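You operate a simulated robot arm through the tools that you are given. There is no shell and no other tool. Be economical: measure what you need, move in short steps, check, and stop when the job is done.

Carry out the task below with a simulated robot arm. There is one attempt and no reset: what you move stays moved.

TASK
Wipe the dark stain off the coil on the inspection plate.
Fine: turn the plate till the stain stands at the yellow pointer, brake on, then the yellow cloth on the stain, cloth back.
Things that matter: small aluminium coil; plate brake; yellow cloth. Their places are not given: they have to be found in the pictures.

Only the result counts: the job must be done as asked and must still hold three seconds after the hand-in. Knocking over, shifting, dropping, spilling or breaking anything else fails it.

THE ROBOT
A 6-joint arm with a two-finger parallel gripper, fixed in place. Base frame: the origin is at the foot of the arm, x ahead of it, y to its left, z up; the work surface is at about z = 0.8. Lengths are in m, angles in degrees, forces in N, time in s.
With the tool pointing down near the work surface it reaches from about 0.24 to 0.64 m from the base axis. Its first joint turns from -66.0 to 66.0 degrees. Payload 2.7 kg.
Tool frame: the origin (TCP) lies between the finger pads and is the grasp point; the fingertips stand 0.023 m ahead of it; z points along the fingers, y is the line along which they close. The gripper opens to 0.094 m. The fingers are 0.038 m wide and 0.01 m thick; the gripper's body (0.054 by 0.096 m) begins 0.039 m behind the TCP.
Orientation is told as [roll, pitch, yaw] about the base's x, y, z axes, in that order, counted from this pose: with the fingers straight down and closing along the base's y, the tool's x points along the base's -x, its y along +y and its z along -z.

THE INTERFACE
- The arm moves only by the tool jog_arm. Its argument "rows" is a list of rows, each a list of 7 numbers: the shift along the tool's x, y, z in m, then the turn, a rotation vector about the tool's x, y, z in degrees, then the finger opening in m, from 0 to 0.094. In form: [[tx, ty, tz, wx, wy, wz, hand], ...]. A call has 1 to 12 rows; each row shifts and turns the commanded pose from where the row before left it, along the tool's axes as they then stand. A row lasts 0.2 s, in which the tool goes at most 0.05 m and 8.6 degrees; a call with a longer step from one row to the next is refused whole, and so is a gripper value outside its range. Where a pose cannot be reached the arm comes as near as it can. A force on the tool above 40 N (or 10 N above the force at the start of the call, whichever is more), or a blocked arm, ends the call early, and 0.2 s more pass. The fingers move at their own pace (about 0.045 m/s each) and stop on an object; they squeeze with about 25 N. The grip force told is the motor's: it shows also when the fingers shut on nothing. Time passes only in rows, and 0.2 s behind the last, so rows that do not move let the fingers close. It gives the time, the measured TCP pose, the force on the tool (base axes), the opening and the grip force at its end, in the units of the frame above (readings bear some noise).
- Cameras (640 x 400 px; columns grow to the right, rows downward): "scene" is fixed at [0.0605, -0.4182, 1.42]; the picture's right is [0.90, -0.44, 0.00], its down [-0.19, -0.40, -0.90] and it looks along [0.39, 0.81, -0.44] (base axes); focal length 338 px, centre (320, 200). "wrist" rides on the gripper at [-0.039, 0, -0.044] in the tool frame; the picture's right is [0.00, -1.00, 0.00], its down [0.97, 0.00, -0.24] and it looks along [0.24, 0.00, 0.97] (tool axes); focal length 218 px, centre (320, 200).
- grab_frame(camera): a new picture of that camera. It takes no simulated time.
- measure_at(camera, pixels): for up to 12 pixels [column, row] of the newest picture of that camera ("zoom" is the newest enlarged one), the place [x, y, z] in the base frame of the surface seen there, good to about 0.002 m. It takes no simulated time.
- zoom(camera, box): a new picture of the part [left, top, right, bottom] of that camera's present view, enlarged. It takes no simulated time.
- job_done(): hands the job in; it is judged then, once.

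Keep the steps short. Do not move on a guess: measure, check each grasp and each placing, and mend mistakes. In all there are 80 turns and 34 pictures (those below and enlarged ones count). Leave the gripper open and the arm clear of the work at the hand-in unless told otherwise, and finish with a single line.

The tools are called after ">>>" as name(argument=value, ...) on one line, values as JSON. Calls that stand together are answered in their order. jog_arm: Moves the arm, as the interface text tells. Its arguments: {"type":"object","properties":{"rows":{"type":"array","items":{"type":"array","items":{"type":"number"}}}},"required":["rows"]} The other tools are called the same way: grab_frame (camera) takes a picture; measure_at (camera, pixels) gives the place of the surface under pixels of a picture; zoom (camera, box) takes an enlarged picture of a part of a camera's view; job_done () hands the job in.

At the start:

```text
t: 0.0
ee_pos: [0.3259, 0.3021, 1.2025]
orientation: [0.0, -0.1, 0.0]
ft_force: [0.3, 0.7, -0.1]
width: 0.0938
gripper_force: 0.2
```

scene: 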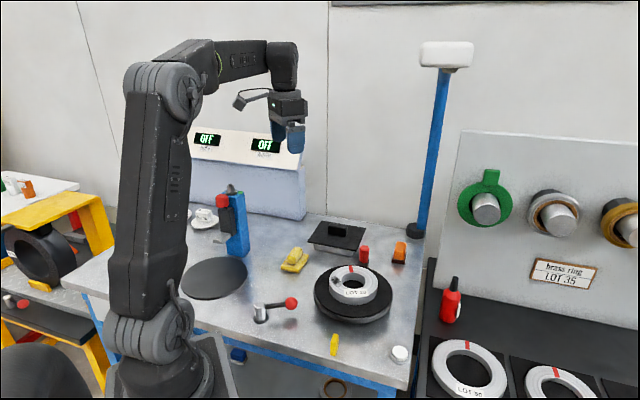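
wrist: 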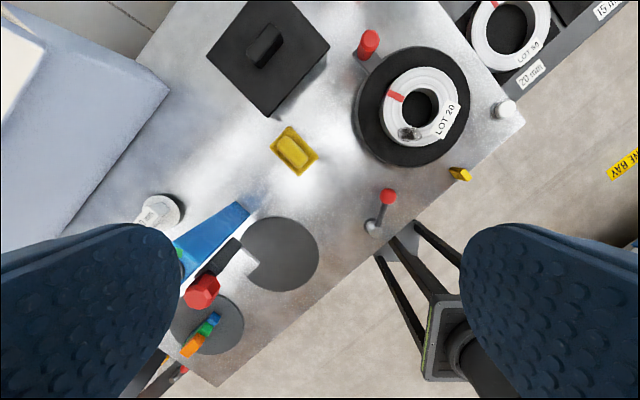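

I see the turntable with the coil (scene ~(350,290)), a red-knobbed lever (275,308), a yellow cloth (294,260), and a yellow pointer (334,344). I'll enlarge the views to tell the parts apart.

>>> zoom(camera="scene", box=[240, 210, 420, 370])

>>> zoom(camera="wrist", box=[240, 0, 540, 240])

>>> measure_at(camera="wrist", pixels=[[420, 103], [409, 134], [396, 96], [461, 174], [387, 196], [372, 226], [294, 151], [368, 42], [445, 118], [360, 115], [466, 90], [505, 108]])

```text
2.50 times, centred on (330, 290) of scene
```

zoom: 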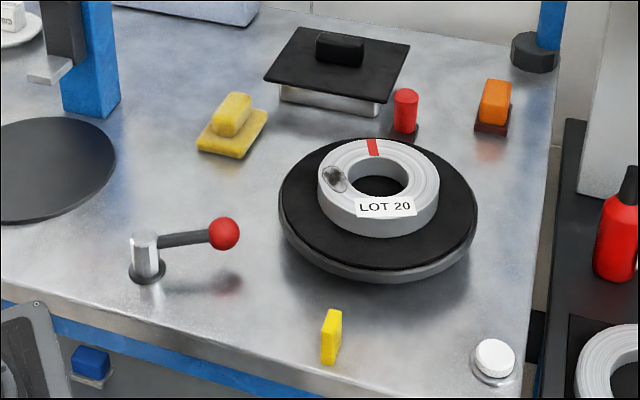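

```text
1.67 times, centred on (390, 120) of wrist
```

zoom: 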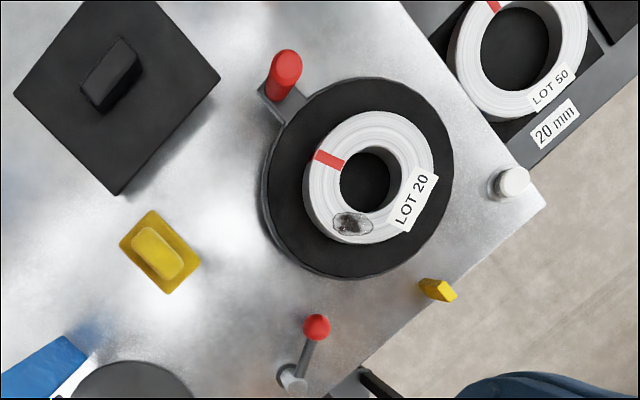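

```text
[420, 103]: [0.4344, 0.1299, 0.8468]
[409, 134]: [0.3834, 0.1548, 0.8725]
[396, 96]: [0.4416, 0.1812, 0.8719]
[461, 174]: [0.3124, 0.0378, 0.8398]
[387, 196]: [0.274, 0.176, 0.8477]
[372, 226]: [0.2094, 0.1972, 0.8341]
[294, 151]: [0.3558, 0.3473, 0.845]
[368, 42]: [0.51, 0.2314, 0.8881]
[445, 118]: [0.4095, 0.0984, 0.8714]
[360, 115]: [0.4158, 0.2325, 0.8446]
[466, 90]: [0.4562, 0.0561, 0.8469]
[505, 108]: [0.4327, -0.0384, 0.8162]
```

The plate is near (0.43,0.14); a red post on a grey tab sits at its rim, and a red-ball lever stands at (0.21,0.20). I'll move the wrist camera above to look down, staying high and clear.

>>> jog_arm(rows=[[-0.023, -0.032, 0.01, 0, 0, 0, 0.094], [-0.023, -0.032, 0.01, 0, 0, 0, 0.094], [-0.023, -0.032, 0.01, 0, 0, 0, 0.094], [-0.023, -0.032, 0.01, 0, 0, 0, 0.094], [-0.023, -0.032, 0.01, 0, 0, 0, 0.094]])

>>> grab_frame(camera="wrist")

```text
t: 1.2
ee_pos: [0.4406, 0.1402, 1.1528]
orientation: [0.2, -0.1, 0.1]
ft_force: [0.8, -0.8, 0.0]
width: 0.0942
gripper_force: 0.1
```

```text
29 pictures are left
```

wrist: 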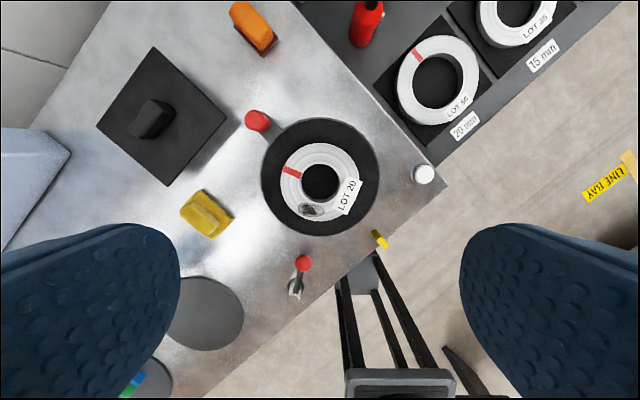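

Clear view now. I'll measure plate edges, coil hole edges, stain, red post, lever, pointer and cloth.

>>> zoom(camera="wrist", box=[220, 95, 400, 305])

>>> measure_at(camera="wrist", pixels=[[264, 178], [377, 178], [320, 120], [320, 232], [312, 209], [292, 172], [258, 121], [379, 238], [303, 263], [295, 290], [205, 213], [320, 182]])

>>> measure_at(camera="wrist", pixels=[[280, 180], [359, 180], [320, 145], [320, 218], [268, 130], [299, 277], [299, 264], [384, 246], [372, 232], [345, 195], [305, 210], [318, 210]])

```text
1.90 times, centred on (310, 200) of wrist
```

zoom: 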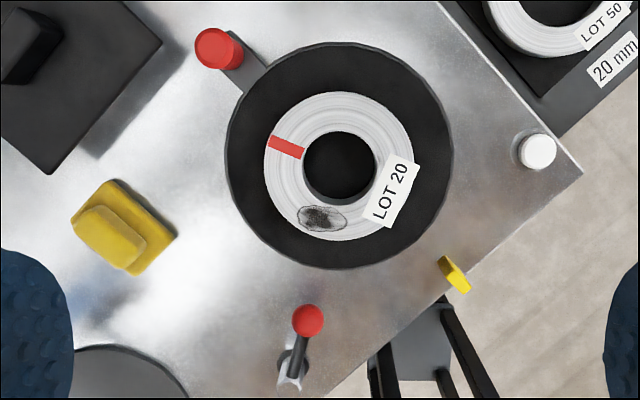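

```text
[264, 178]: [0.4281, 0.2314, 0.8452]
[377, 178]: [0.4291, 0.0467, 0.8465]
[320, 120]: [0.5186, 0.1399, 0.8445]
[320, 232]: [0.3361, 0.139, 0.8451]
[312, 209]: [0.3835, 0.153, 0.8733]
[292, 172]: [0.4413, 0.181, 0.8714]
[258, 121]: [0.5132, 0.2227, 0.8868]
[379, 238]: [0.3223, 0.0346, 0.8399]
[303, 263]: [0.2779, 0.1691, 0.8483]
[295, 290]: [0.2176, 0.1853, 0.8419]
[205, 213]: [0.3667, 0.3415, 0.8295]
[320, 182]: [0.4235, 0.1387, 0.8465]
```

```text
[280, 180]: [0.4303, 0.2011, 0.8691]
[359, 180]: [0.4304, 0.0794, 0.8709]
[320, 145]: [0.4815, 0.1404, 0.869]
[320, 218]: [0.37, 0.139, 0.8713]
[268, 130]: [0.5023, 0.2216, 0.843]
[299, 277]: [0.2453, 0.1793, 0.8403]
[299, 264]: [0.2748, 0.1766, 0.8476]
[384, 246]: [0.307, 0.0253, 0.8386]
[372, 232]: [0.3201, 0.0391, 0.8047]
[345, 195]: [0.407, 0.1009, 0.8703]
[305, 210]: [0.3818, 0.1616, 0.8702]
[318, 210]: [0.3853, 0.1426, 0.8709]
```

Plate centre ≈ (0.427,0.139), stain at about 165°, pointer at about 224°: a turn of about +59°. I need to know what the red post and the lever are, so I'll enlarge both.

>>> zoom(camera="scene", box=[310, 230, 420, 310])

>>> zoom(camera="scene", box=[240, 275, 320, 335])

>>> zoom(camera="wrist", box=[235, 100, 315, 150])

```text
5.00 times, centred on (365, 270) of scene
```

zoom: 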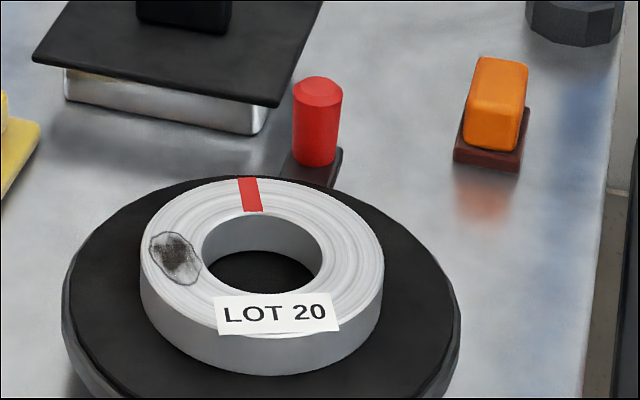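

```text
6.67 times, centred on (280, 305) of scene
```

zoom: 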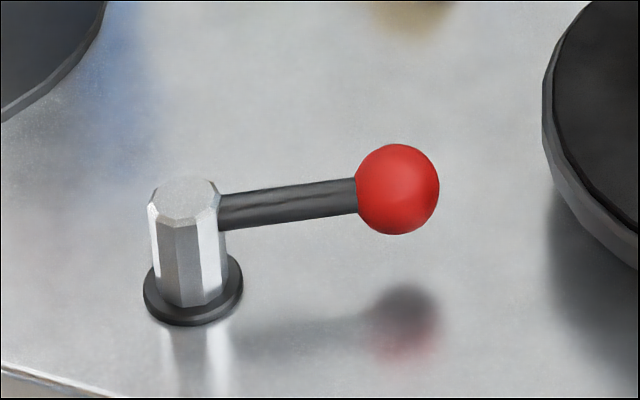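

```text
8.00 times, centred on (275, 125) of wrist
```

zoom: 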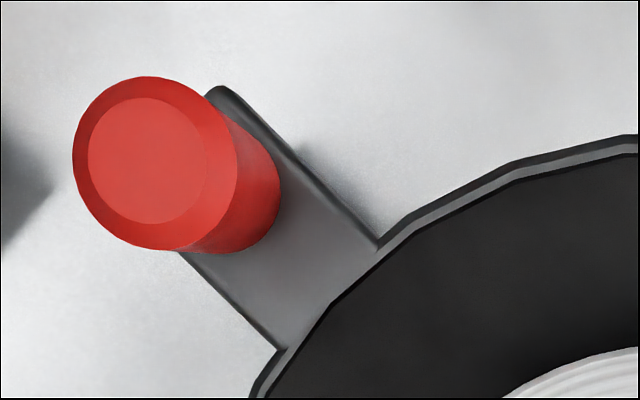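

The tab is part of the plate rim (it floats with its shadow), so the red post is the plate's turning handle; the red-ball lever is the brake. I check the clearance to the black cover and the post's size before grasping the post.

>>> measure_at(camera="wrist", pixels=[[226, 118], [166, 184], [150, 118], [168, 108], [249, 119], [266, 119], [256, 112], [256, 130], [300, 284], [290, 296], [302, 256], [303, 270]])

>>> measure_at(camera="zoom", pixels=[[90, 160], [205, 160], [147, 100], [147, 215], [280, 180], [225, 92], [370, 240], [280, 345]])

```text
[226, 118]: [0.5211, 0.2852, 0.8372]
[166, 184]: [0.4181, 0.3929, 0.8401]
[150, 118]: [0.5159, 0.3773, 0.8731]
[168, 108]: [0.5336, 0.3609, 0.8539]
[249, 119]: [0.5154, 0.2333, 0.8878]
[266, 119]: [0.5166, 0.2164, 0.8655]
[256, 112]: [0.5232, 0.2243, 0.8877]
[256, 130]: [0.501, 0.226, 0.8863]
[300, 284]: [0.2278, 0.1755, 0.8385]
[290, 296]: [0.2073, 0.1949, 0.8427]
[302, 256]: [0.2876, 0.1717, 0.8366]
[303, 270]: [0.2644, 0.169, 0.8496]
```

```text
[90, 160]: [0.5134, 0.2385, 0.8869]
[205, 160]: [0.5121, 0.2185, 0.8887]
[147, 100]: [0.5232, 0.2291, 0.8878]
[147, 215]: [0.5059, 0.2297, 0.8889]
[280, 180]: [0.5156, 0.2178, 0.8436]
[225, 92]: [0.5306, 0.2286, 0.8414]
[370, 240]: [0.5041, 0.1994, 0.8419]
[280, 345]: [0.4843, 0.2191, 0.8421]
```

Post centre ≈ (0.5135, 0.227), top z 0.887, about 0.022 wide; cover is clear. I'll yaw about +45° and go above the post with the fingers partly open.

>>> jog_arm(rows=[[0, 0, 0, 0, 0, -7.6, 0.06], [0, 0, 0, 0, 0, -7.6, 0.06], [0, 0, 0, 0, 0, -7.6, 0.06], [0, 0, 0, 0, 0, -7.6, 0.06], [0, 0, 0, 0, 0, -7.6, 0.06], [0, 0, 0, 0, 0, -7.5, 0.06], [-0.0227, 0.0018, 0.0406, 0, 0, 0, 0.06], [-0.0227, 0.0018, 0.0406, 0, 0, 0, 0.06], [-0.0227, 0.0018, 0.0406, 0, 0, 0, 0.06], [-0.0227, 0.0018, 0.0406, 0, 0, 0, 0.06], [-0.0227, 0.0018, 0.0406, 0, 0, 0, 0.06]])

>>> grab_frame(camera="wrist")

```text
t: 3.6
ee_pos: [0.5112, 0.2281, 0.9515]
orientation: [0.1, -0.1, 45.6]
ft_force: [-0.4, -0.2, -0.4]
width: 0.0599
gripper_force: 0.1
```

```text
24 pictures are left
```

wrist: 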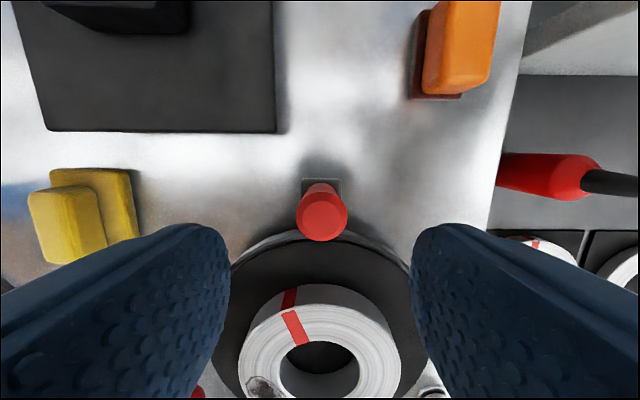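

The post (322,212) is centred between the fingers. I'll go down to TCP z≈0.873 (tips just above the tab) and close.

>>> jog_arm(rows=[[0, 0, 0.026, 0, 0, 0, 0.06], [0, 0, 0.026, 0, 0, 0, 0.06], [0, 0, 0.026, 0, 0, 0, 0.06], [0, 0, 0, 0, 0, 0, 0.01], [0, 0, 0, 0, 0, 0, 0.01], [0, 0, 0, 0, 0, 0, 0.01], [0, 0, 0, 0, 0, 0, 0.01]])

```text
t: 5.2
ee_pos: [0.5137, 0.2304, 0.8717]
orientation: [0.0, -0.1, 45.5]
ft_force: [1.5, 0.0, -4.6]
width: 0.0278
gripper_force: 45.1
```

Gripped (width 0.028). I'll turn along the arc about the plate centre, two steps first, to feel if the plate moves freely.

>>> jog_arm(rows=[[0.0009, 0.0154, 0, 0, 0, -7, 0.01], [0.0009, 0.0154, 0, 0, 0, -7, 0.01]])

```text
t: 5.8
ee_pos: [0.4885, 0.2503, 0.8724]
orientation: [0.0, -0.3, 59.6]
ft_force: [3.7, 4.9, 2.6]
width: 0.0277
gripper_force: 45.3
```

It turns freely with small forces, so the brake is off. Continue 6 more steps of 7°.

>>> jog_arm(rows=[[0.0009, 0.0154, 0, 0, 0, -7, 0.01], [0.0009, 0.0154, 0, 0, 0, -7, 0.01], [0.0009, 0.0154, 0, 0, 0, -7, 0.01], [0.0009, 0.0154, 0, 0, 0, -7, 0.01], [0.0009, 0.0154, 0, 0, 0, -7, 0.01], [0.0009, 0.0154, 0, 0, 0, -7, 0.01]])

>>> zoom(camera="scene", box=[280, 240, 420, 370])

```text
t: 7.2
ee_pos: [0.4028, 0.2659, 0.8721]
orientation: [-0.4, -0.2, 101.6]
ft_force: [-2.2, 7.9, 25.9]
width: 0.0277
gripper_force: 45.2
```

```text
3.08 times, centred on (350, 305) of scene
```

zoom: 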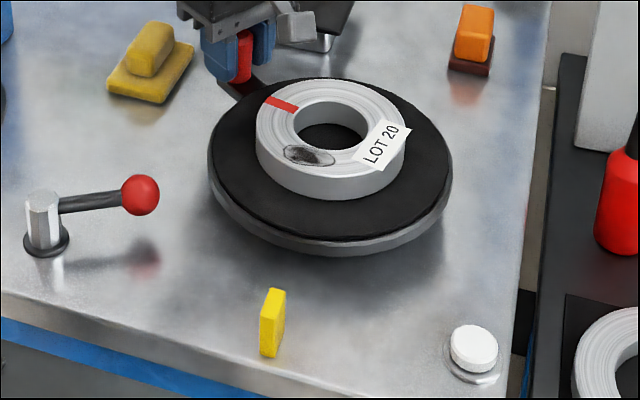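

A vertical force of 26 N shows up; I'll watch it. Now measure stain, coil edges and pointer.

>>> measure_at(camera="zoom", pixels=[[308, 155], [286, 150], [332, 161], [257, 115], [403, 115], [330, 82], [320, 180], [280, 103], [272, 293], [272, 345], [244, 70], [244, 90]])

```text
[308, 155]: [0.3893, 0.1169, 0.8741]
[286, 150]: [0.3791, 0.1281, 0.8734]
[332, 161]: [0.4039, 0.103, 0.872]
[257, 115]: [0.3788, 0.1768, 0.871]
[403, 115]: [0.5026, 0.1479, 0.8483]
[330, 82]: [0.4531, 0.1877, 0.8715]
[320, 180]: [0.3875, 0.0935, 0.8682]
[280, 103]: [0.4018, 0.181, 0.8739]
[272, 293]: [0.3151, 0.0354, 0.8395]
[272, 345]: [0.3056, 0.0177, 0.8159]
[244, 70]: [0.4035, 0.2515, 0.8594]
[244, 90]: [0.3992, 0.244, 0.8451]
```

Stain at ≈215°, pointer at ≈224°. I'll turn about 8° more in two small steps, and look again.

>>> jog_arm(rows=[[0.0003, 0.0088, 0, 0, 0, -4, 0.01], [0.0003, 0.0088, 0, 0, 0, -4, 0.01], [0, 0, 0, 0, 0, 0, 0.01]])

>>> zoom(camera="scene", box=[300, 260, 400, 360])

```text
t: 8.0
ee_pos: [0.3857, 0.2615, 0.8715]
orientation: [-0.4, -0.1, 109.8]
ft_force: [-5.1, 16.8, 25.6]
width: 0.0276
gripper_force: 44.9
```

```text
4.00 times, centred on (350, 310) of scene
```

zoom: 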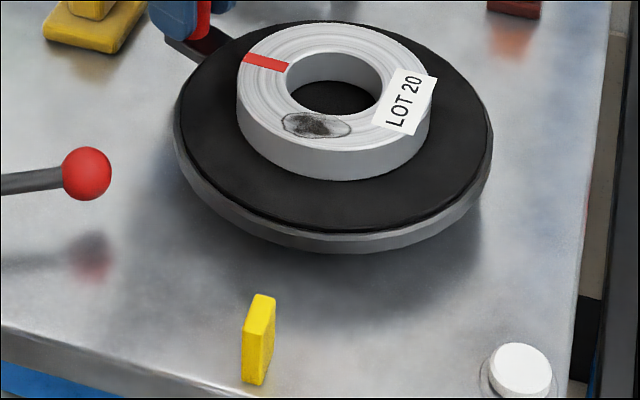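

>>> measure_at(camera="zoom", pixels=[[315, 125], [283, 120], [350, 128], [300, 132], [335, 115], [265, 62], [243, 58], [289, 66], [262, 298], [255, 300], [270, 300]])

```text
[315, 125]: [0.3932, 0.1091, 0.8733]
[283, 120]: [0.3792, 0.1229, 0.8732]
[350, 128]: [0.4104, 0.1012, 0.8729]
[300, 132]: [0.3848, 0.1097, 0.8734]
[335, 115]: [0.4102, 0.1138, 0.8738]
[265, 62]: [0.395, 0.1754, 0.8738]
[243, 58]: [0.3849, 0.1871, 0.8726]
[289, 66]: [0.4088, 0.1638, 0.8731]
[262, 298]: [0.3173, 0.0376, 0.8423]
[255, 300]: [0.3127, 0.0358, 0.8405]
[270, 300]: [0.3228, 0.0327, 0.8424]
```

Stain ≈222°, pointer ≈223.5°. I'll release slowly, rise and check from above.

>>> jog_arm(rows=[[0, 0, 0, 0, 0, 0, 0.05], [0, 0, 0, 0, 0, 0, 0.05], [0, 0, 0, 0, 0, 0, 0.05], [0, 0, -0.03, 0, 0, 0, 0.05], [0, 0, -0.045, 0, 0, 0, 0.05], [0, 0, -0.045, 0, 0, 0, 0.05], [0.02, 0, -0.04, 0, 0, 0, 0.05], [0.02, 0, -0.04, 0, 0, 0, 0.05], [0.02, 0, -0.04, 0, 0, 0, 0.05]])

>>> grab_frame(camera="wrist")

```text
t: 10.0
ee_pos: [0.4036, 0.2022, 1.1092]
orientation: [-0.1, -0.1, 109.4]
ft_force: [-0.5, 0.1, 0.0]
width: 0.0501
gripper_force: 0.1
```

```text
21 pictures are left
```

wrist: 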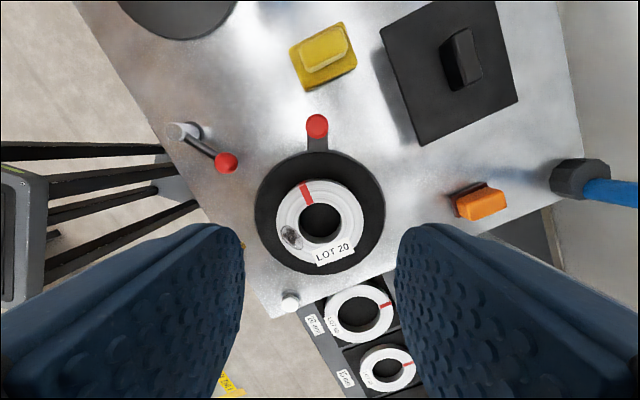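

>>> zoom(camera="wrist", box=[230, 110, 410, 290])

```text
2.22 times, centred on (320, 200) of wrist
```

zoom: 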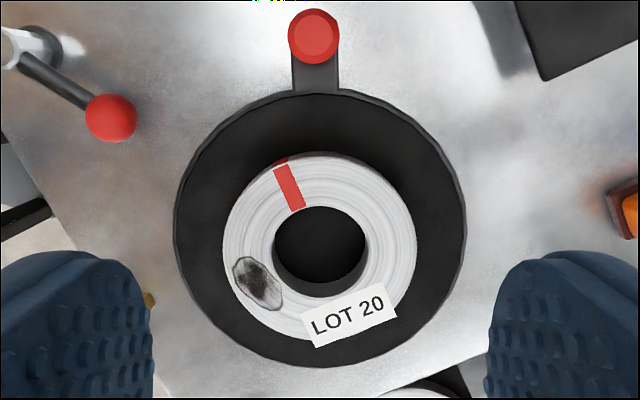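

>>> measure_at(camera="zoom", pixels=[[257, 283], [240, 262], [276, 302], [245, 292], [266, 270], [224, 250], [416, 250], [320, 157], [289, 186], [176, 230], [464, 230], [320, 97]])

```text
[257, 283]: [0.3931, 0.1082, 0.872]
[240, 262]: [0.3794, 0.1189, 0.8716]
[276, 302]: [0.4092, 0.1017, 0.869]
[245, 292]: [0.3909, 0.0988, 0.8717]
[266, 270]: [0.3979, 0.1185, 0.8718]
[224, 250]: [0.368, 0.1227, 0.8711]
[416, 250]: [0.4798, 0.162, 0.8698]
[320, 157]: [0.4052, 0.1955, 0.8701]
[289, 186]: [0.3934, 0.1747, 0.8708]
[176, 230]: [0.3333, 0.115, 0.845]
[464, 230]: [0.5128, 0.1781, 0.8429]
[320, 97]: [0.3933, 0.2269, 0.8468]
```

The stain is at ≈223.5°, at the pointer. Now measure the brake lever ball and pivot.

>>> measure_at(camera="zoom", pixels=[[111, 117], [88, 117], [134, 117], [111, 95], [111, 140], [60, 82], [30, 62]])

>>> measure_at(camera="wrist", pixels=[[172, 131], [178, 131], [168, 128], [178, 137], [195, 131], [200, 130]])

```text
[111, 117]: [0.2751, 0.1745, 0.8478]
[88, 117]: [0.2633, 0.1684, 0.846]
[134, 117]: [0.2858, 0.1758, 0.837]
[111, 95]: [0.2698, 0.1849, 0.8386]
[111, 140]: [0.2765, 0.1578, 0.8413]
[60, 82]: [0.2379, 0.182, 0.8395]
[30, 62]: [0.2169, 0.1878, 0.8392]
```

```text
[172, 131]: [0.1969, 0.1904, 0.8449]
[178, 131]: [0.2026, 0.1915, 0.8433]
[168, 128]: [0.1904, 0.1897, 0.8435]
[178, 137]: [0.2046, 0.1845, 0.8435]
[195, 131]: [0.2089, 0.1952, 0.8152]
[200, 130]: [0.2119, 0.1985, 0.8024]
```

Pivot ≈ (0.20,0.19), ball centre ≈ (0.275,0.171,0.836), lever at about -15°. I'll yaw back to -15° high up first.

>>> jog_arm(rows=[[0, 0, 0, 0, 0, 8.5, 0.06], [0, 0, 0, 0, 0, 8.5, 0.06], [0, 0, 0, 0, 0, 8.5, 0.06], [0, 0, 0, 0, 0, 8.5, 0.06], [0, 0, 0, 0, 0, 8.5, 0.06], [0, 0, 0, 0, 0, 8.5, 0.06], [0, 0, 0, 0, 0, 8.5, 0.06], [0, 0, 0, 0, 0, 8.5, 0.06], [0, 0, 0, 0, 0, 8.5, 0.06], [0, 0, 0, 0, 0, 8.5, 0.06], [0, 0, 0, 0, 0, 8.5, 0.06], [0, 0, 0, 0, 0, 8.5, 0.06]])

>>> jog_arm(rows=[[0, 0, 0, 0, 0, 7.5, 0.06], [0, 0, 0, 0, 0, 7.5, 0.06], [0, 0, 0, 0, 0, 7.4, 0.06]])

```text
t: 12.6
ee_pos: [0.4034, 0.2017, 1.1122]
orientation: [0.2, -0.1, 7.4]
ft_force: [0.4, 0.5, 0.2]
width: 0.06
gripper_force: 0.1
```

```text
t: 13.4
ee_pos: [0.4036, 0.2021, 1.1106]
orientation: [0.1, 0.1, -15.1]
ft_force: [0.6, 0.2, 0.3]
width: 0.0602
gripper_force: 0.0
```

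>>> jog_arm(rows=[[0.0232, -0.0127, 0.036, 0, 0, 0, 0.06], [0.0232, -0.0127, 0.036, 0, 0, 0, 0.06], [0.0232, -0.0127, 0.036, 0, 0, 0, 0.06], [0.0232, -0.0127, 0.036, 0, 0, 0, 0.06], [0.0232, -0.0127, 0.036, 0, 0, 0, 0.06], [0, 0, 0, 0, 0, 0, 0.06]])

>>> grab_frame(camera="wrist")

```text
t: 14.8
ee_pos: [0.2757, 0.1703, 0.9306]
orientation: [0.1, 0.0, -14.9]
ft_force: [-1.4, 0.0, -0.1]
width: 0.06
gripper_force: 0.0
```

```text
19 pictures are left
```

wrist: 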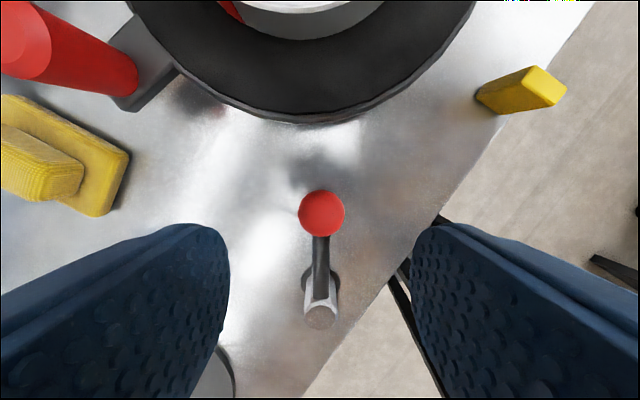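

The ball (321,212) is centred between the fingers. Go down to TCP z≈0.838 and close on it.

>>> jog_arm(rows=[[0, 0, 0.03, 0, 0, 0, 0.06], [0, 0, 0.03, 0, 0, 0, 0.06], [0, 0, 0.032, 0, 0, 0, 0.06], [0, 0, 0, 0, 0, 0, 0.01], [0, 0, 0, 0, 0, 0, 0.01], [0, 0, 0, 0, 0, 0, 0.01], [0, 0, 0, 0, 0, 0, 0.01]])

```text
t: 16.4
ee_pos: [0.275, 0.1726, 0.8384]
orientation: [0.1, -0.1, -14.8]
ft_force: [3.0, -0.4, -13.2]
width: 0.0314
gripper_force: 45.2
```

Gripped. I'll try a small swing towards +y (counter-clockwise) and read the force.

>>> jog_arm(rows=[[0.0004, 0.0067, 0, 0, 0, -5, 0.01], [0.0004, 0.0067, 0, 0, 0, -5, 0.01], [0, 0, 0, 0, 0, 0, 0.01]])

```text
t: 17.2
ee_pos: [0.277, 0.1857, 0.838]
orientation: [0.1, 0.0, -4.7]
ft_force: [15.1, -3.9, -28.1]
width: 0.0316
gripper_force: 45.0
```

It moves, with mainly a holding force in x/z. I continue in small steps.

>>> jog_arm(rows=[[0, 0.0095, 0, 0, 0, -7, 0.01], [0.0003, 0.0095, 0, 0, 0, -7, 0.01], [0.0003, 0.0095, 0, 0, 0, -7, 0.01], [0, 0, 0, 0, 0, 0, 0.01]])

>>> zoom(camera="scene", box=[230, 250, 350, 340])

```text
t: 18.2
ee_pos: [0.2738, 0.2124, 0.8379]
orientation: [-0.1, 0.3, 16.2]
ft_force: [-9.3, 0.5, -27.8]
width: 0.0313
gripper_force: 44.8
```

```text
4.44 times, centred on (290, 295) of scene
```

zoom: 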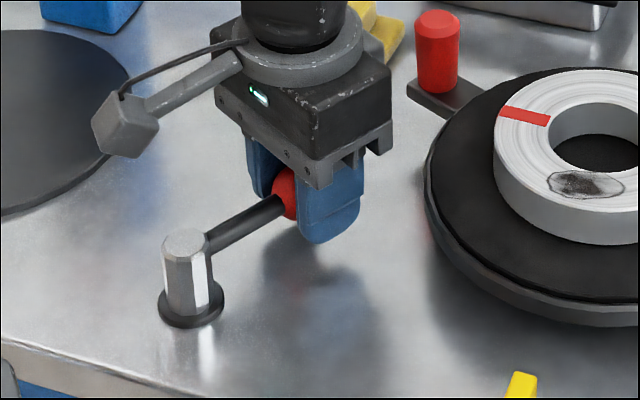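

The lever follows the gripper. Continue the swing, watching for the end stop.

>>> jog_arm(rows=[[0.0009, 0.0107, 0, 0, 0, -8, 0.01], [0.0009, 0.0107, 0, 0, 0, -8, 0.01], [0.0009, 0.0107, 0, 0, 0, -8, 0.01], [0, 0, 0, 0, 0, 0, 0.01]])

```text
t: 19.2
ee_pos: [0.2608, 0.2419, 0.8398]
orientation: [0.0, 0.1, 40.3]
ft_force: [-5.2, -3.4, -30.5]
width: 0.0313
gripper_force: 45.6
```

No stop yet (lever ≈40°). Continue.

>>> jog_arm(rows=[[0.0009, 0.0107, 0, 0, 0, -8, 0.01], [0.0009, 0.0107, 0, 0, 0, -8, 0.01], [0, 0, 0, 0, 0, 0, 0.01]])

```text
t: 20.0
ee_pos: [0.2441, 0.2555, 0.8391]
orientation: [0.0, -0.2, 56.3]
ft_force: [2.4, -2.5, -26.2]
width: 0.0315
gripper_force: 45.1
```

>>> jog_arm(rows=[[0.0009, 0.0107, 0, 0, 0, -8, 0.01], [0.0009, 0.0107, 0, 0, 0, -8, 0.01], [0, 0, 0, 0, 0, 0, 0.01]])

```text
t: 20.6
ee_pos: [0.2299, 0.2627, 0.8393]
orientation: [-0.3, -0.5, 70.6]
ft_force: [18.3, -8.0, -5.5]
width: 0.0317
gripper_force: 45.0
stopped in row 3: the force on the tool passed its limit (the readings are from after the stop); the commanded pose is now the measured one
```

The lever hit an end stop at ≈68–70° (an 85° swing from the free position). Release, rise, and look.

>>> jog_arm(rows=[[0, 0, 0, 0, 0, 0, 0.06], [0, 0, 0, 0, 0, 0, 0.06], [0, 0, 0, 0, 0, 0, 0.06], [0, 0, -0.03, 0, 0, 0, 0.06], [0, 0, -0.045, 0, 0, 0, 0.06], [0, 0, -0.045, 0, 0, 0, 0.06], [0, 0, -0.045, 0, 0, 0, 0.06]])

>>> grab_frame(camera="scene")

>>> grab_frame(camera="wrist")

```text
t: 22.2
ee_pos: [0.2297, 0.2623, 1.0041]
orientation: [-0.1, -0.4, 70.8]
ft_force: [-0.2, -0.1, -0.1]
width: 0.06
gripper_force: 0.2
```

```text
17 pictures are left
```

scene: 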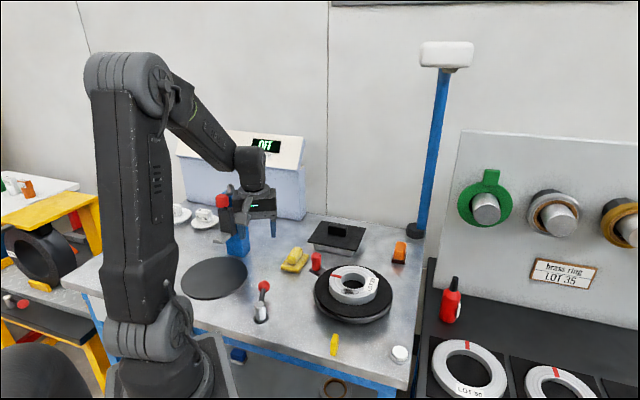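

```text
16 pictures are left
```

wrist: 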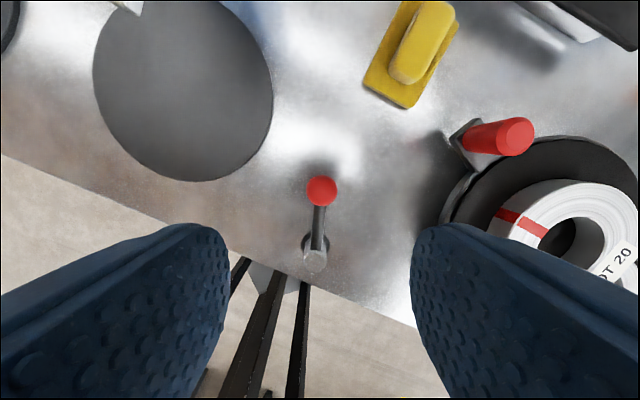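

Lever stays turned. Now look at the cloth: it has a flat base and a raised grip block. I'll enlarge it.

>>> zoom(camera="wrist", box=[350, 0, 480, 115])

```text
3.48 times, centred on (415, 58) of wrist
```

zoom: 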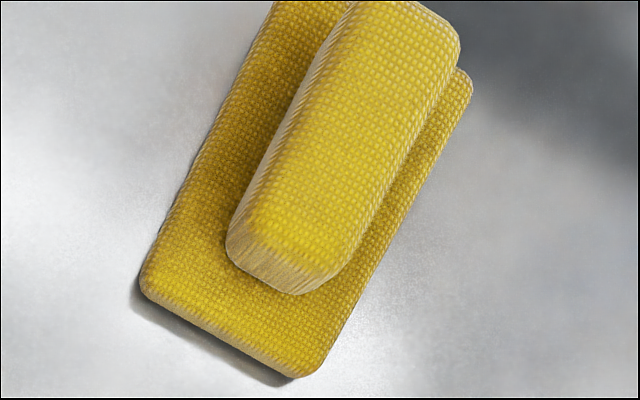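

>>> jog_arm(rows=[[-0.0338, -0.0226, -0.0065, 0, 0, 0, 0.07], [-0.0338, -0.0226, -0.0065, 0, 0, 0, 0.07], [-0.0338, -0.0226, -0.0065, 0, 0, 0, 0.07], [-0.0338, -0.0226, -0.0065, 0, 0, 0, 0.07], [0, 0, 0, 0, 0, 0, 0.07]])

>>> zoom(camera="wrist", box=[220, 125, 420, 250])

```text
t: 23.4
ee_pos: [0.3606, 0.3572, 1.0331]
orientation: [-0.2, -0.4, 70.7]
ft_force: [0.6, 0.3, 0.5]
width: 0.0698
gripper_force: 0.0
```

```text
3.20 times, centred on (320, 188) of wrist
```

zoom: 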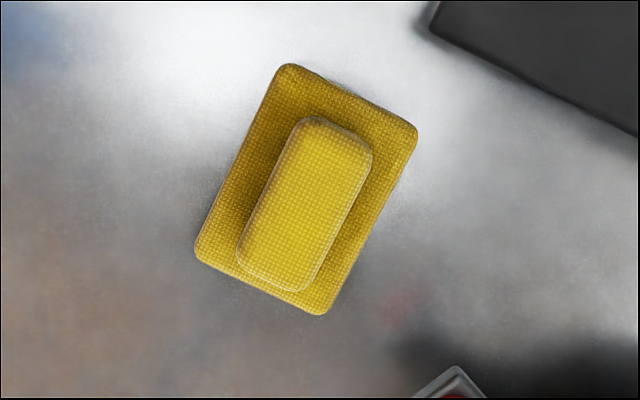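

>>> measure_at(camera="zoom", pixels=[[305, 205], [288, 68], [414, 132], [320, 312], [198, 252], [310, 125], [365, 150], [302, 285], [242, 262], [250, 120], [310, 300], [230, 320]])

```text
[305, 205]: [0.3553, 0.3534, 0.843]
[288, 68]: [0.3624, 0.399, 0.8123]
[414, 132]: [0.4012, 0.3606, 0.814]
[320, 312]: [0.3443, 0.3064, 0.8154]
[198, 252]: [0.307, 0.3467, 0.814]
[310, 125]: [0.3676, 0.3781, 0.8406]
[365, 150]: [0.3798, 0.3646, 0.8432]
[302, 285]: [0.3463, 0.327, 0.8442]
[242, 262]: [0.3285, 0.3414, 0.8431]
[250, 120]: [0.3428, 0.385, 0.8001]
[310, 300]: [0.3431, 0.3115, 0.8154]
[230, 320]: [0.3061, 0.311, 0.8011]
```

Cloth centre ≈ (0.354,0.353), long axis at ≈43.4°, block top z 0.843, base top 0.8135. I align yaw to 43.4° and descend above the block.

>>> jog_arm(rows=[[0, 0, 0, 0, 0, 6.8, 0.06], [0, 0, 0, 0, 0, 6.8, 0.06], [0, 0, 0, 0, 0, 6.8, 0.06], [0, 0, 0, 0.1, 0.2, 6.9, 0.06], [0.0073, 0.0011, 0.035, 0, 0, 0, 0.06], [0, 0, 0.045, 0, 0, 0, 0.06], [0, 0, 0.045, 0, 0, 0, 0.06], [0, 0, 0, 0, 0, 0, 0.06]])

>>> grab_frame(camera="wrist")

```text
t: 25.2
ee_pos: [0.3527, 0.356, 0.9062]
orientation: [0.0, -0.4, 43.3]
ft_force: [-0.7, 0.2, -0.3]
width: 0.0599
gripper_force: 0.0
```

```text
13 pictures are left
```

wrist: 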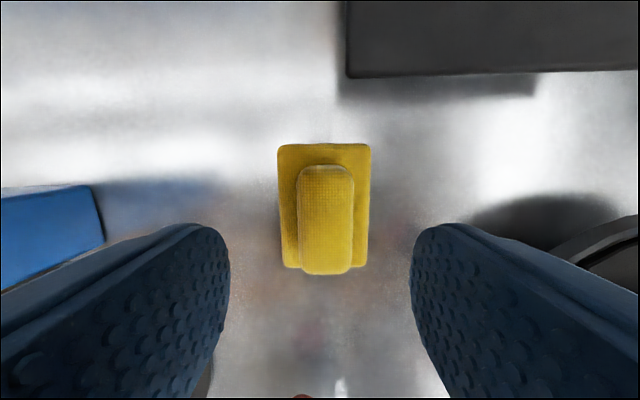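

Block (326,220) is about 3 mm to tool −y. Correct, descend to z 0.840 and close.

>>> jog_arm(rows=[[0, -0.003, 0.022, 0, 0, 0, 0.06], [0, 0, 0.022, 0, 0, 0, 0.06], [0, 0, 0.022, 0, 0, 0, 0.06], [0, 0, 0, 0, 0, 0, 0.06]])

>>> jog_arm(rows=[[0, 0, 0, 0, 0, 0, 0.01], [0, 0, 0, 0, 0, 0, 0.01], [0, 0, 0, 0, 0, 0, 0.01], [0, 0, 0, 0, 0, 0, 0.01]])

```text
t: 26.2
ee_pos: [0.3549, 0.3555, 0.8409]
orientation: [-0.1, -0.2, 43.4]
ft_force: [-0.2, -0.3, 0.6]
width: 0.0597
gripper_force: 0.0
```

```text
t: 27.2
ee_pos: [0.3546, 0.3549, 0.8417]
orientation: [-0.1, -0.4, 43.4]
ft_force: [0.0, -1.0, -0.9]
width: 0.0295
gripper_force: 25.5
```

Gripped (0.0295, 25 N). Lift and carry over the stain at z≈0.98.

>>> jog_arm(rows=[[0, 0, -0.035, 0, 0, 0, 0.01], [0, 0, -0.035, 0, 0, 0, 0.01], [0, 0, -0.035, 0, 0, 0, 0.01], [0, 0, -0.034, 0, 0, 0, 0.01], [0.0233, -0.0342, 0, 0, 0, 0, 0.01], [0.0233, -0.0342, 0, 0, 0, 0, 0.01], [0.0233, -0.0342, 0, 0, 0, 0, 0.01], [0.0233, -0.0342, 0, 0, 0, 0, 0.01], [0.0233, -0.0342, 0, 0, 0, 0, 0.01], [0.0233, -0.0342, 0, 0, 0, 0, 0.01], [0, 0, 0, 0, 0, 0, 0.01]])

>>> zoom(camera="scene", box=[250, 220, 430, 360])

```text
t: 29.6
ee_pos: [0.3926, 0.106, 0.9786]
orientation: [-0.1, -0.3, 43.3]
ft_force: [-0.8, 1.0, 0.3]
width: 0.01
gripper_force: 0.0
```

```text
2.86 times, centred on (340, 290) of scene
```

zoom: 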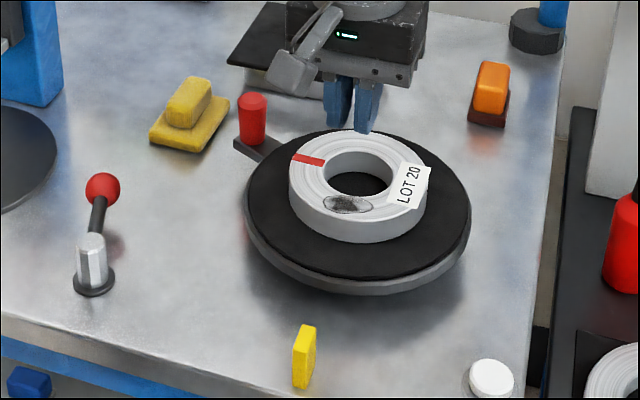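

The cloth slipped out (width 0.01, no force); it still lies near its place in the picture (190,112). Go back above it and re-measure.

>>> jog_arm(rows=[[-0.0233, 0.0342, 0, 0, 0, 0, 0.06], [-0.0233, 0.0342, 0, 0, 0, 0, 0.06], [-0.0233, 0.0342, 0, 0, 0, 0, 0.06], [-0.0233, 0.0342, 0, 0, 0, 0, 0.06], [-0.0233, 0.0342, 0, 0, 0, 0, 0.06], [-0.0233, 0.0342, 0, 0, 0, 0, 0.06], [0, 0, 0, 0, 0, 0, 0.06]])

>>> zoom(camera="wrist", box=[230, 130, 410, 290])

```text
t: 31.2
ee_pos: [0.3542, 0.3524, 0.9781]
orientation: [-0.2, -0.4, 43.4]
ft_force: [-0.6, 0.5, 0.7]
width: 0.06
gripper_force: 0.0
```

```text
2.50 times, centred on (320, 210) of wrist
```

zoom: 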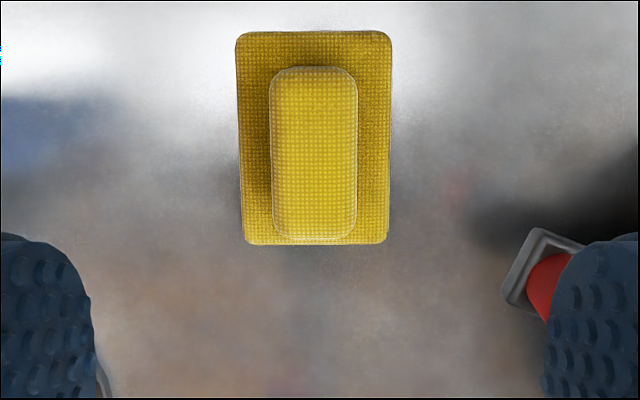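

>>> measure_at(camera="zoom", pixels=[[313, 150], [240, 37], [387, 37], [384, 240], [246, 240], [273, 150], [353, 150], [313, 72], [313, 230]])

```text
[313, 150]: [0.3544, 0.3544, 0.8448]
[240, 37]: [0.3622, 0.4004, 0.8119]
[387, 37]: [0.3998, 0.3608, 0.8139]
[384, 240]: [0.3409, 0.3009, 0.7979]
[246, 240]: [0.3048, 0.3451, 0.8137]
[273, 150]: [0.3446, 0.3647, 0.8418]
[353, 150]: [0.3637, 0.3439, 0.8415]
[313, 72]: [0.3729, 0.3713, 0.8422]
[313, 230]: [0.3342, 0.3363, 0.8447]
```

The cloth has not moved; block width 0.028, centre (0.354,0.354). I'll regrip deeper (z 0.838), fully commanded shut, and lift slowly.

>>> jog_arm(rows=[[0, 0.001, 0.035, 0, 0, 0, 0.06], [0, 0, 0.035, 0, 0, 0, 0.06], [0, 0, 0.035, 0, 0, 0, 0.06], [0, 0, 0.025, 0, 0, 0, 0.06], [0, 0, 0.009, 0, 0, 0, 0.06], [0, 0, 0, 0, 0, 0, 0.06]])

>>> jog_arm(rows=[[0, 0, 0, 0, 0, 0, 0], [0, 0, 0, 0, 0, 0, 0], [0, 0, 0, 0, 0, 0, 0], [0, 0, 0, 0, 0, 0, 0], [0, 0, 0, 0, 0, 0, 0], [0, 0, 0, 0, 0, 0, 0]])

```text
t: 32.6
ee_pos: [0.3538, 0.355, 0.8409]
orientation: [0.0, -0.3, 43.4]
ft_force: [1.0, -0.3, -0.4]
width: 0.0598
gripper_force: 0.0
```

```text
t: 34.0
ee_pos: [0.3534, 0.3537, 0.8404]
orientation: [-0.1, -0.4, 43.4]
ft_force: [0.4, 0.0, 0.3]
width: 0.0296
gripper_force: 25.3
```

>>> jog_arm(rows=[[0, 0, -0.004, 0, 0, 0, 0], [0, 0, -0.006, 0, 0, 0, 0], [0, 0, -0.008, 0, 0, 0, 0], [0, 0, -0.008, 0, 0, 0, 0]])

```text
t: 35.0
ee_pos: [0.3546, 0.3549, 0.8668]
orientation: [0.0, -0.3, 43.4]
ft_force: [0.3, -0.1, -0.7]
width: 0.0292
gripper_force: 24.9
```

Still at width 0.029. Lift a bit more and check visually.

>>> jog_arm(rows=[[0, 0, -0.01, 0, 0, 0, 0], [0, 0, -0.01, 0, 0, 0, 0], [0, 0, -0.01, 0, 0, 0, 0], [0, 0, 0, 0, 0, 0, 0]])

>>> zoom(camera="scene", box=[250, 200, 400, 320])

```text
t: 36.0
ee_pos: [0.3542, 0.3545, 0.8968]
orientation: [-0.1, -0.1, 43.4]
ft_force: [0.8, -0.4, -0.6]
width: 0.0296
gripper_force: 25.0
```

```text
3.33 times, centred on (325, 260) of scene
```

zoom: 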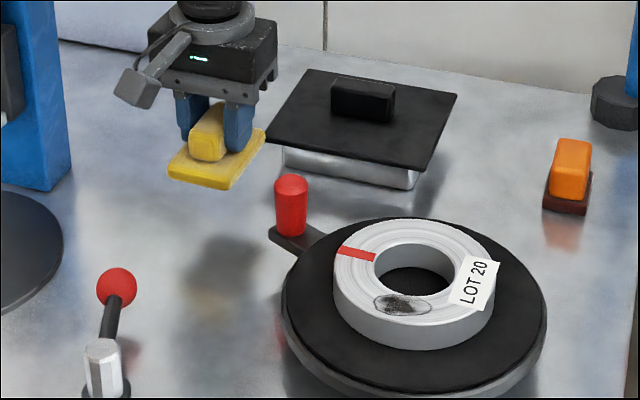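

The cloth is held now. Carry it gently: raise to z≈0.965, then move slowly over the stain.

>>> jog_arm(rows=[[0, 0, -0.008, 0, 0, 0, 0], [0, 0, -0.013, 0, 0, 0, 0], [0, 0, -0.013, 0, 0, 0, 0], [0, 0, -0.013, 0, 0, 0, 0], [0, 0, -0.013, 0, 0, 0, 0], [0, 0, -0.008, 0, 0, 0, 0], [0, 0, 0, 0, 0, 0, 0]])

>>> jog_arm(rows=[[0.005, -0.0074, 0, 0, 0, 0, 0], [0.01, -0.0147, 0, 0, 0, 0, 0], [0.0124, -0.0183, 0, 0, 0, 0, 0], [0.0124, -0.0183, 0, 0, 0, 0, 0], [0.0124, -0.0183, 0, 0, 0, 0, 0], [0.0124, -0.0183, 0, 0, 0, 0, 0], [0.0124, -0.0183, 0, 0, 0, 0, 0], [0.0124, -0.0183, 0, 0, 0, 0, 0], [0.0124, -0.0183, 0, 0, 0, 0, 0], [0.0124, -0.0183, 0, 0, 0, 0, 0], [0.01, -0.0147, 0, 0, 0, 0, 0], [0.005, -0.0074, 0, 0, 0, 0, 0]])

```text
t: 37.6
ee_pos: [0.3543, 0.3558, 0.9646]
orientation: [-0.1, -0.3, 43.4]
ft_force: [-0.6, 0.8, -0.6]
width: 0.0293
gripper_force: 24.9
```

```text
t: 40.2
ee_pos: [0.3907, 0.1274, 0.965]
orientation: [-0.2, -0.2, 43.5]
ft_force: [-0.1, 0.4, 0.2]
width: 0.0296
gripper_force: 25.0
```

Still held. Finish the last 18 mm and descend to just above the coil, then check.

>>> jog_arm(rows=[[0.005, -0.0077, 0, 0, 0, 0, 0], [0.0049, -0.0076, 0, 0, 0, 0, 0], [0, 0, 0.012, 0, 0, 0, 0], [0, 0, 0.014, 0, 0, 0, 0], [0, 0, 0.012, 0, 0, 0, 0], [0, 0, 0.004, 0, 0, 0, 0], [0, 0, 0, 0, 0, 0, 0]])

>>> zoom(camera="scene", box=[290, 220, 410, 320])

```text
t: 41.8
ee_pos: [0.3942, 0.1088, 0.9224]
orientation: [-0.1, -0.3, 43.5]
ft_force: [0.5, 0.1, -0.9]
width: 0.0295
gripper_force: 24.9
```

```text
4.00 times, centred on (350, 270) of scene
```

zoom: 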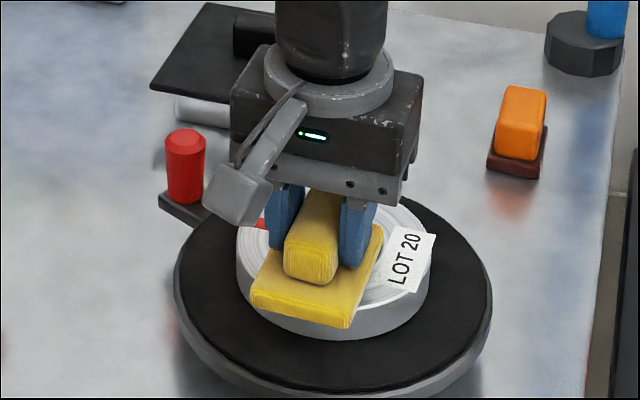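

The cloth is over the stain. Lower in 3 mm steps until contact.

>>> jog_arm(rows=[[0, 0, 0.004, 0, 0, 0, 0], [0, 0, 0.004, 0, 0, 0, 0], [0, 0, 0.003, 0, 0, 0, 0], [0, 0, 0.002, 0, 0, 0, 0], [0, 0, 0, 0, 0, 0, 0]])

```text
t: 43.0
ee_pos: [0.3952, 0.1102, 0.91]
orientation: [-0.2, -0.5, 43.4]
ft_force: [-7.7, -2.9, 31.2]
width: 0.03
gripper_force: 24.4
```

Contact with 31 N; ease by 1 mm, then rub gently ±8 mm along the ring.

>>> jog_arm(rows=[[0, 0, -0.001, 0, 0, 0, 0], [0, 0, 0, 0, 0, 0, 0]])

```text
t: 43.6
ee_pos: [0.3946, 0.1084, 0.9107]
orientation: [-0.2, -0.5, 43.4]
ft_force: [-2.4, 1.1, 23.8]
width: 0.0291
gripper_force: 25.5
```

>>> jog_arm(rows=[[0, 0, -0.0015, 0, 0, 0, 0], [0, 0.004, 0, 0, 0, 0, 0], [0, 0.004, 0, 0, 0, 0, 0], [0, -0.004, 0, 0, 0, 0, 0], [0, -0.004, 0, 0, 0, 0, 0], [0, -0.004, 0, 0, 0, 0, 0], [0, -0.004, 0, 0, 0, 0, 0], [0, 0.004, 0, 0, 0, 0, 0], [0, 0.004, 0, 0, 0, 0, 0], [0, 0, 0, 0, 0, 0, 0]])

```text
t: 45.8
ee_pos: [0.3936, 0.1074, 0.9109]
orientation: [-0.1, -0.2, 43.5]
ft_force: [-0.2, -0.4, -0.8]
width: 0.0294
gripper_force: 25.2
```

Force is now about zero. Lift a little (slowly) and move aside a bit to look at the coil.

>>> jog_arm(rows=[[0, 0, -0.006, 0, 0, 0, 0], [0, 0, -0.012, 0, 0, 0, 0], [0, 0, -0.014, 0, 0, 0, 0], [0, 0, -0.014, 0, 0, 0, 0], [-0.006, 0.006, -0.01, 0, 0, 0, 0], [-0.012, 0.012, 0, 0, 0, 0, 0], [-0.014, 0.014, 0, 0, 0, 0, 0], [-0.014, 0.014, 0, 0, 0, 0, 0], [-0.01, 0.01, 0, 0, 0, 0, 0], [0, 0, 0, 0, 0, 0, 0]])

>>> zoom(camera="scene", box=[290, 220, 410, 320])

```text
t: 48.0
ee_pos: [0.3961, 0.19, 0.9683]
orientation: [-0.1, -0.3, 43.5]
ft_force: [-0.3, 1.7, -1.0]
width: 0.0295
gripper_force: 25.1
```

```text
4.00 times, centred on (350, 270) of scene
```

zoom: 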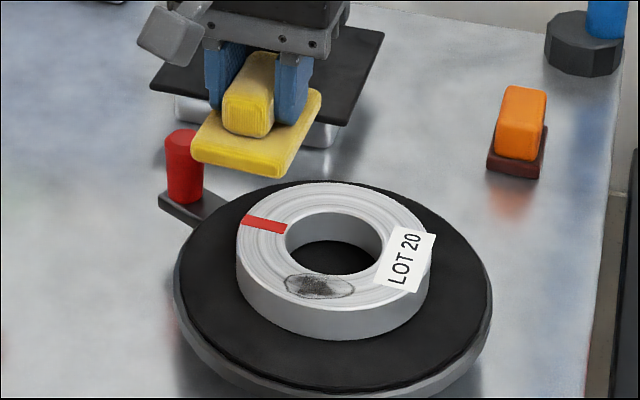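

The stain is paler but still there; the coil has not shifted. I return and rub with steady contact.

>>> jog_arm(rows=[[0.008, -0.008, 0, 0, 0, 0, 0], [0.014, -0.014, 0, 0, 0, 0, 0], [0.014, -0.014, 0, 0, 0, 0, 0], [0.012, -0.012, 0, 0, 0, 0, 0], [0.008, -0.008, 0.01, 0, 0, 0, 0], [0, 0, 0.014, 0, 0, 0, 0], [0, 0, 0.014, 0, 0, 0, 0], [0, 0, 0.012, 0, 0, 0, 0], [0, 0, 0.006, 0, 0, 0, 0], [0, 0, 0.001, 0, 0, 0, 0], [0, 0, 0, 0, 0, 0, 0]])

```text
t: 50.4
ee_pos: [0.3941, 0.1089, 0.9103]
orientation: [-0.1, -0.3, 43.5]
ft_force: [-0.4, -0.7, -1.1]
width: 0.0297
gripper_force: 25.2
```

>>> jog_arm(rows=[[0, 0, 0.001, 0, 0, 0, 0], [0, 0, 0, 0, 0, 0, 0]])

```text
t: 51.0
ee_pos: [0.3946, 0.1085, 0.9093]
orientation: [-0.1, -0.4, 43.4]
ft_force: [-5.2, -0.2, 12.2]
width: 0.0295
gripper_force: 25.1
```

12 N contact. Rub ±12 mm along the ring.

>>> jog_arm(rows=[[0, 0.006, 0, 0, 0, 0, 0], [0, 0.006, 0, 0, 0, 0, 0], [0, -0.006, 0, 0, 0, 0, 0], [0, -0.006, 0, 0, 0, 0, 0], [0, -0.006, 0, 0, 0, 0, 0], [0, -0.006, 0, 0, 0, 0, 0], [0, 0.006, 0, 0, 0, 0, 0], [0, 0.006, 0, 0, 0, 0, 0]])

```text
t: 52.8
ee_pos: [0.3955, 0.1082, 0.9103]
orientation: [-0.2, -0.5, 43.4]
ft_force: [5.3, -6.6, 16.7]
width: 0.0296
gripper_force: 24.9
```

Contact kept (17 N). Two more cycles.

>>> jog_arm(rows=[[0, 0.006, 0, 0, 0, 0, 0], [0, 0.006, 0, 0, 0, 0, 0], [0, -0.006, 0, 0, 0, 0, 0], [0, -0.006, 0, 0, 0, 0, 0], [0, -0.006, 0, 0, 0, 0, 0], [0, -0.006, 0, 0, 0, 0, 0], [0, 0.006, 0, 0, 0, 0, 0], [0, 0.006, 0, 0, 0, 0, 0], [0, 0.006, 0, 0, 0, 0, 0], [0, -0.006, 0, 0, 0, 0, 0]])

>>> jog_arm(rows=[[0, 0, -0.006, 0, 0, 0, 0], [0, 0, -0.012, 0, 0, 0, 0], [0, 0, -0.014, 0, 0, 0, 0], [0, 0, -0.014, 0, 0, 0, 0], [-0.006, 0.006, -0.01, 0, 0, 0, 0], [-0.012, 0.012, 0, 0, 0, 0, 0], [-0.014, 0.014, 0, 0, 0, 0, 0], [-0.014, 0.014, 0, 0, 0, 0, 0], [-0.01, 0.01, 0, 0, 0, 0, 0], [0, 0, 0, 0, 0, 0, 0]])

>>> zoom(camera="scene", box=[290, 220, 410, 320])

```text
t: 55.0
ee_pos: [0.3936, 0.1106, 0.9093]
orientation: [0.0, -0.3, 43.3]
ft_force: [-4.0, 5.2, 13.6]
width: 0.0296
gripper_force: 25.2
```

```text
t: 57.2
ee_pos: [0.3968, 0.1886, 0.9656]
orientation: [-0.1, -0.3, 43.4]
ft_force: [0.6, 0.3, -0.1]
width: 0.0293
gripper_force: 25.2
```

```text
4.00 times, centred on (350, 270) of scene
```

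zoom: 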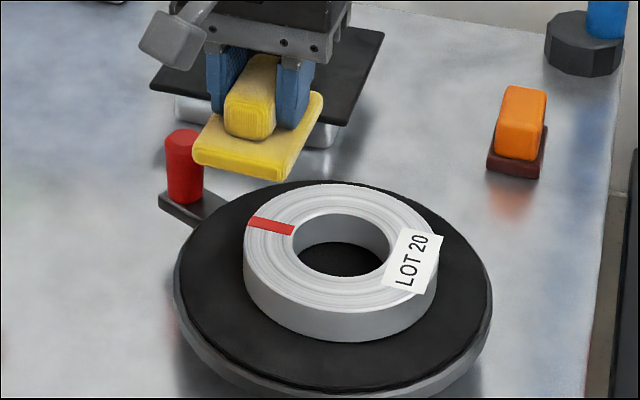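

The stain is gone. The coil seems displaced by ~2–3 mm only; I'll check later. Return the cloth slowly to its old place.

>>> jog_arm(rows=[[-0.004, 0.0072, 0, 0, 0, 0, 0], [-0.008, 0.0144, 0, 0, 0, 0, 0], [-0.009, 0.0163, 0, 0, 0, 0, 0], [-0.009, 0.0163, 0, 0, 0, 0, 0], [-0.009, 0.0163, 0, 0, 0, 0, 0], [-0.009, 0.0163, 0, 0, 0, 0, 0], [-0.009, 0.0163, 0, 0, 0, 0, 0], [-0.009, 0.0163, 0, 0, 0, 0, 0], [-0.009, 0.0163, 0, 0, 0, 0, 0], [-0.006, 0.0108, 0, 0, 0, 0, 0], [-0.002, 0.0034, 0, 0, 0, 0, 0], [0, 0, 0, 0, 0, 0, 0]])

```text
t: 59.8
ee_pos: [0.3541, 0.3546, 0.9679]
orientation: [-0.1, -0.4, 43.3]
ft_force: [-0.1, 0.1, -0.5]
width: 0.0295
gripper_force: 24.5
```

Exactly above. Lower gently to z≈0.842.

>>> jog_arm(rows=[[0, 0, 0.007, 0, 0, 0, 0], [0, 0, 0.014, 0, 0, 0, 0], [0, 0, 0.014, 0, 0, 0, 0], [0, 0, 0.014, 0, 0, 0, 0], [0, 0, 0.014, 0, 0, 0, 0], [0, 0, 0.014, 0, 0, 0, 0], [0, 0, 0.014, 0, 0, 0, 0], [0, 0, 0.014, 0, 0, 0, 0], [0, 0, 0.01, 0, 0, 0, 0], [0, 0, 0.007, 0, 0, 0, 0], [0, 0, 0.003, 0, 0, 0, 0], [0, 0, 0, 0, 0, 0, 0]])

```text
t: 62.4
ee_pos: [0.3539, 0.3553, 0.8411]
orientation: [-0.2, -0.3, 43.5]
ft_force: [0.7, 0.1, -1.0]
width: 0.0292
gripper_force: 25.0
```

>>> jog_arm(rows=[[0, 0, 0.001, 0, 0, 0, 0], [0, 0, 0.001, 0, 0, 0, 0], [0, 0, 0, 0, 0, 0, 0]])

```text
t: 63.2
ee_pos: [0.3535, 0.3548, 0.8388]
orientation: [-0.1, -0.3, 43.4]
ft_force: [-0.1, -0.2, -0.6]
width: 0.0295
gripper_force: 25.2
```

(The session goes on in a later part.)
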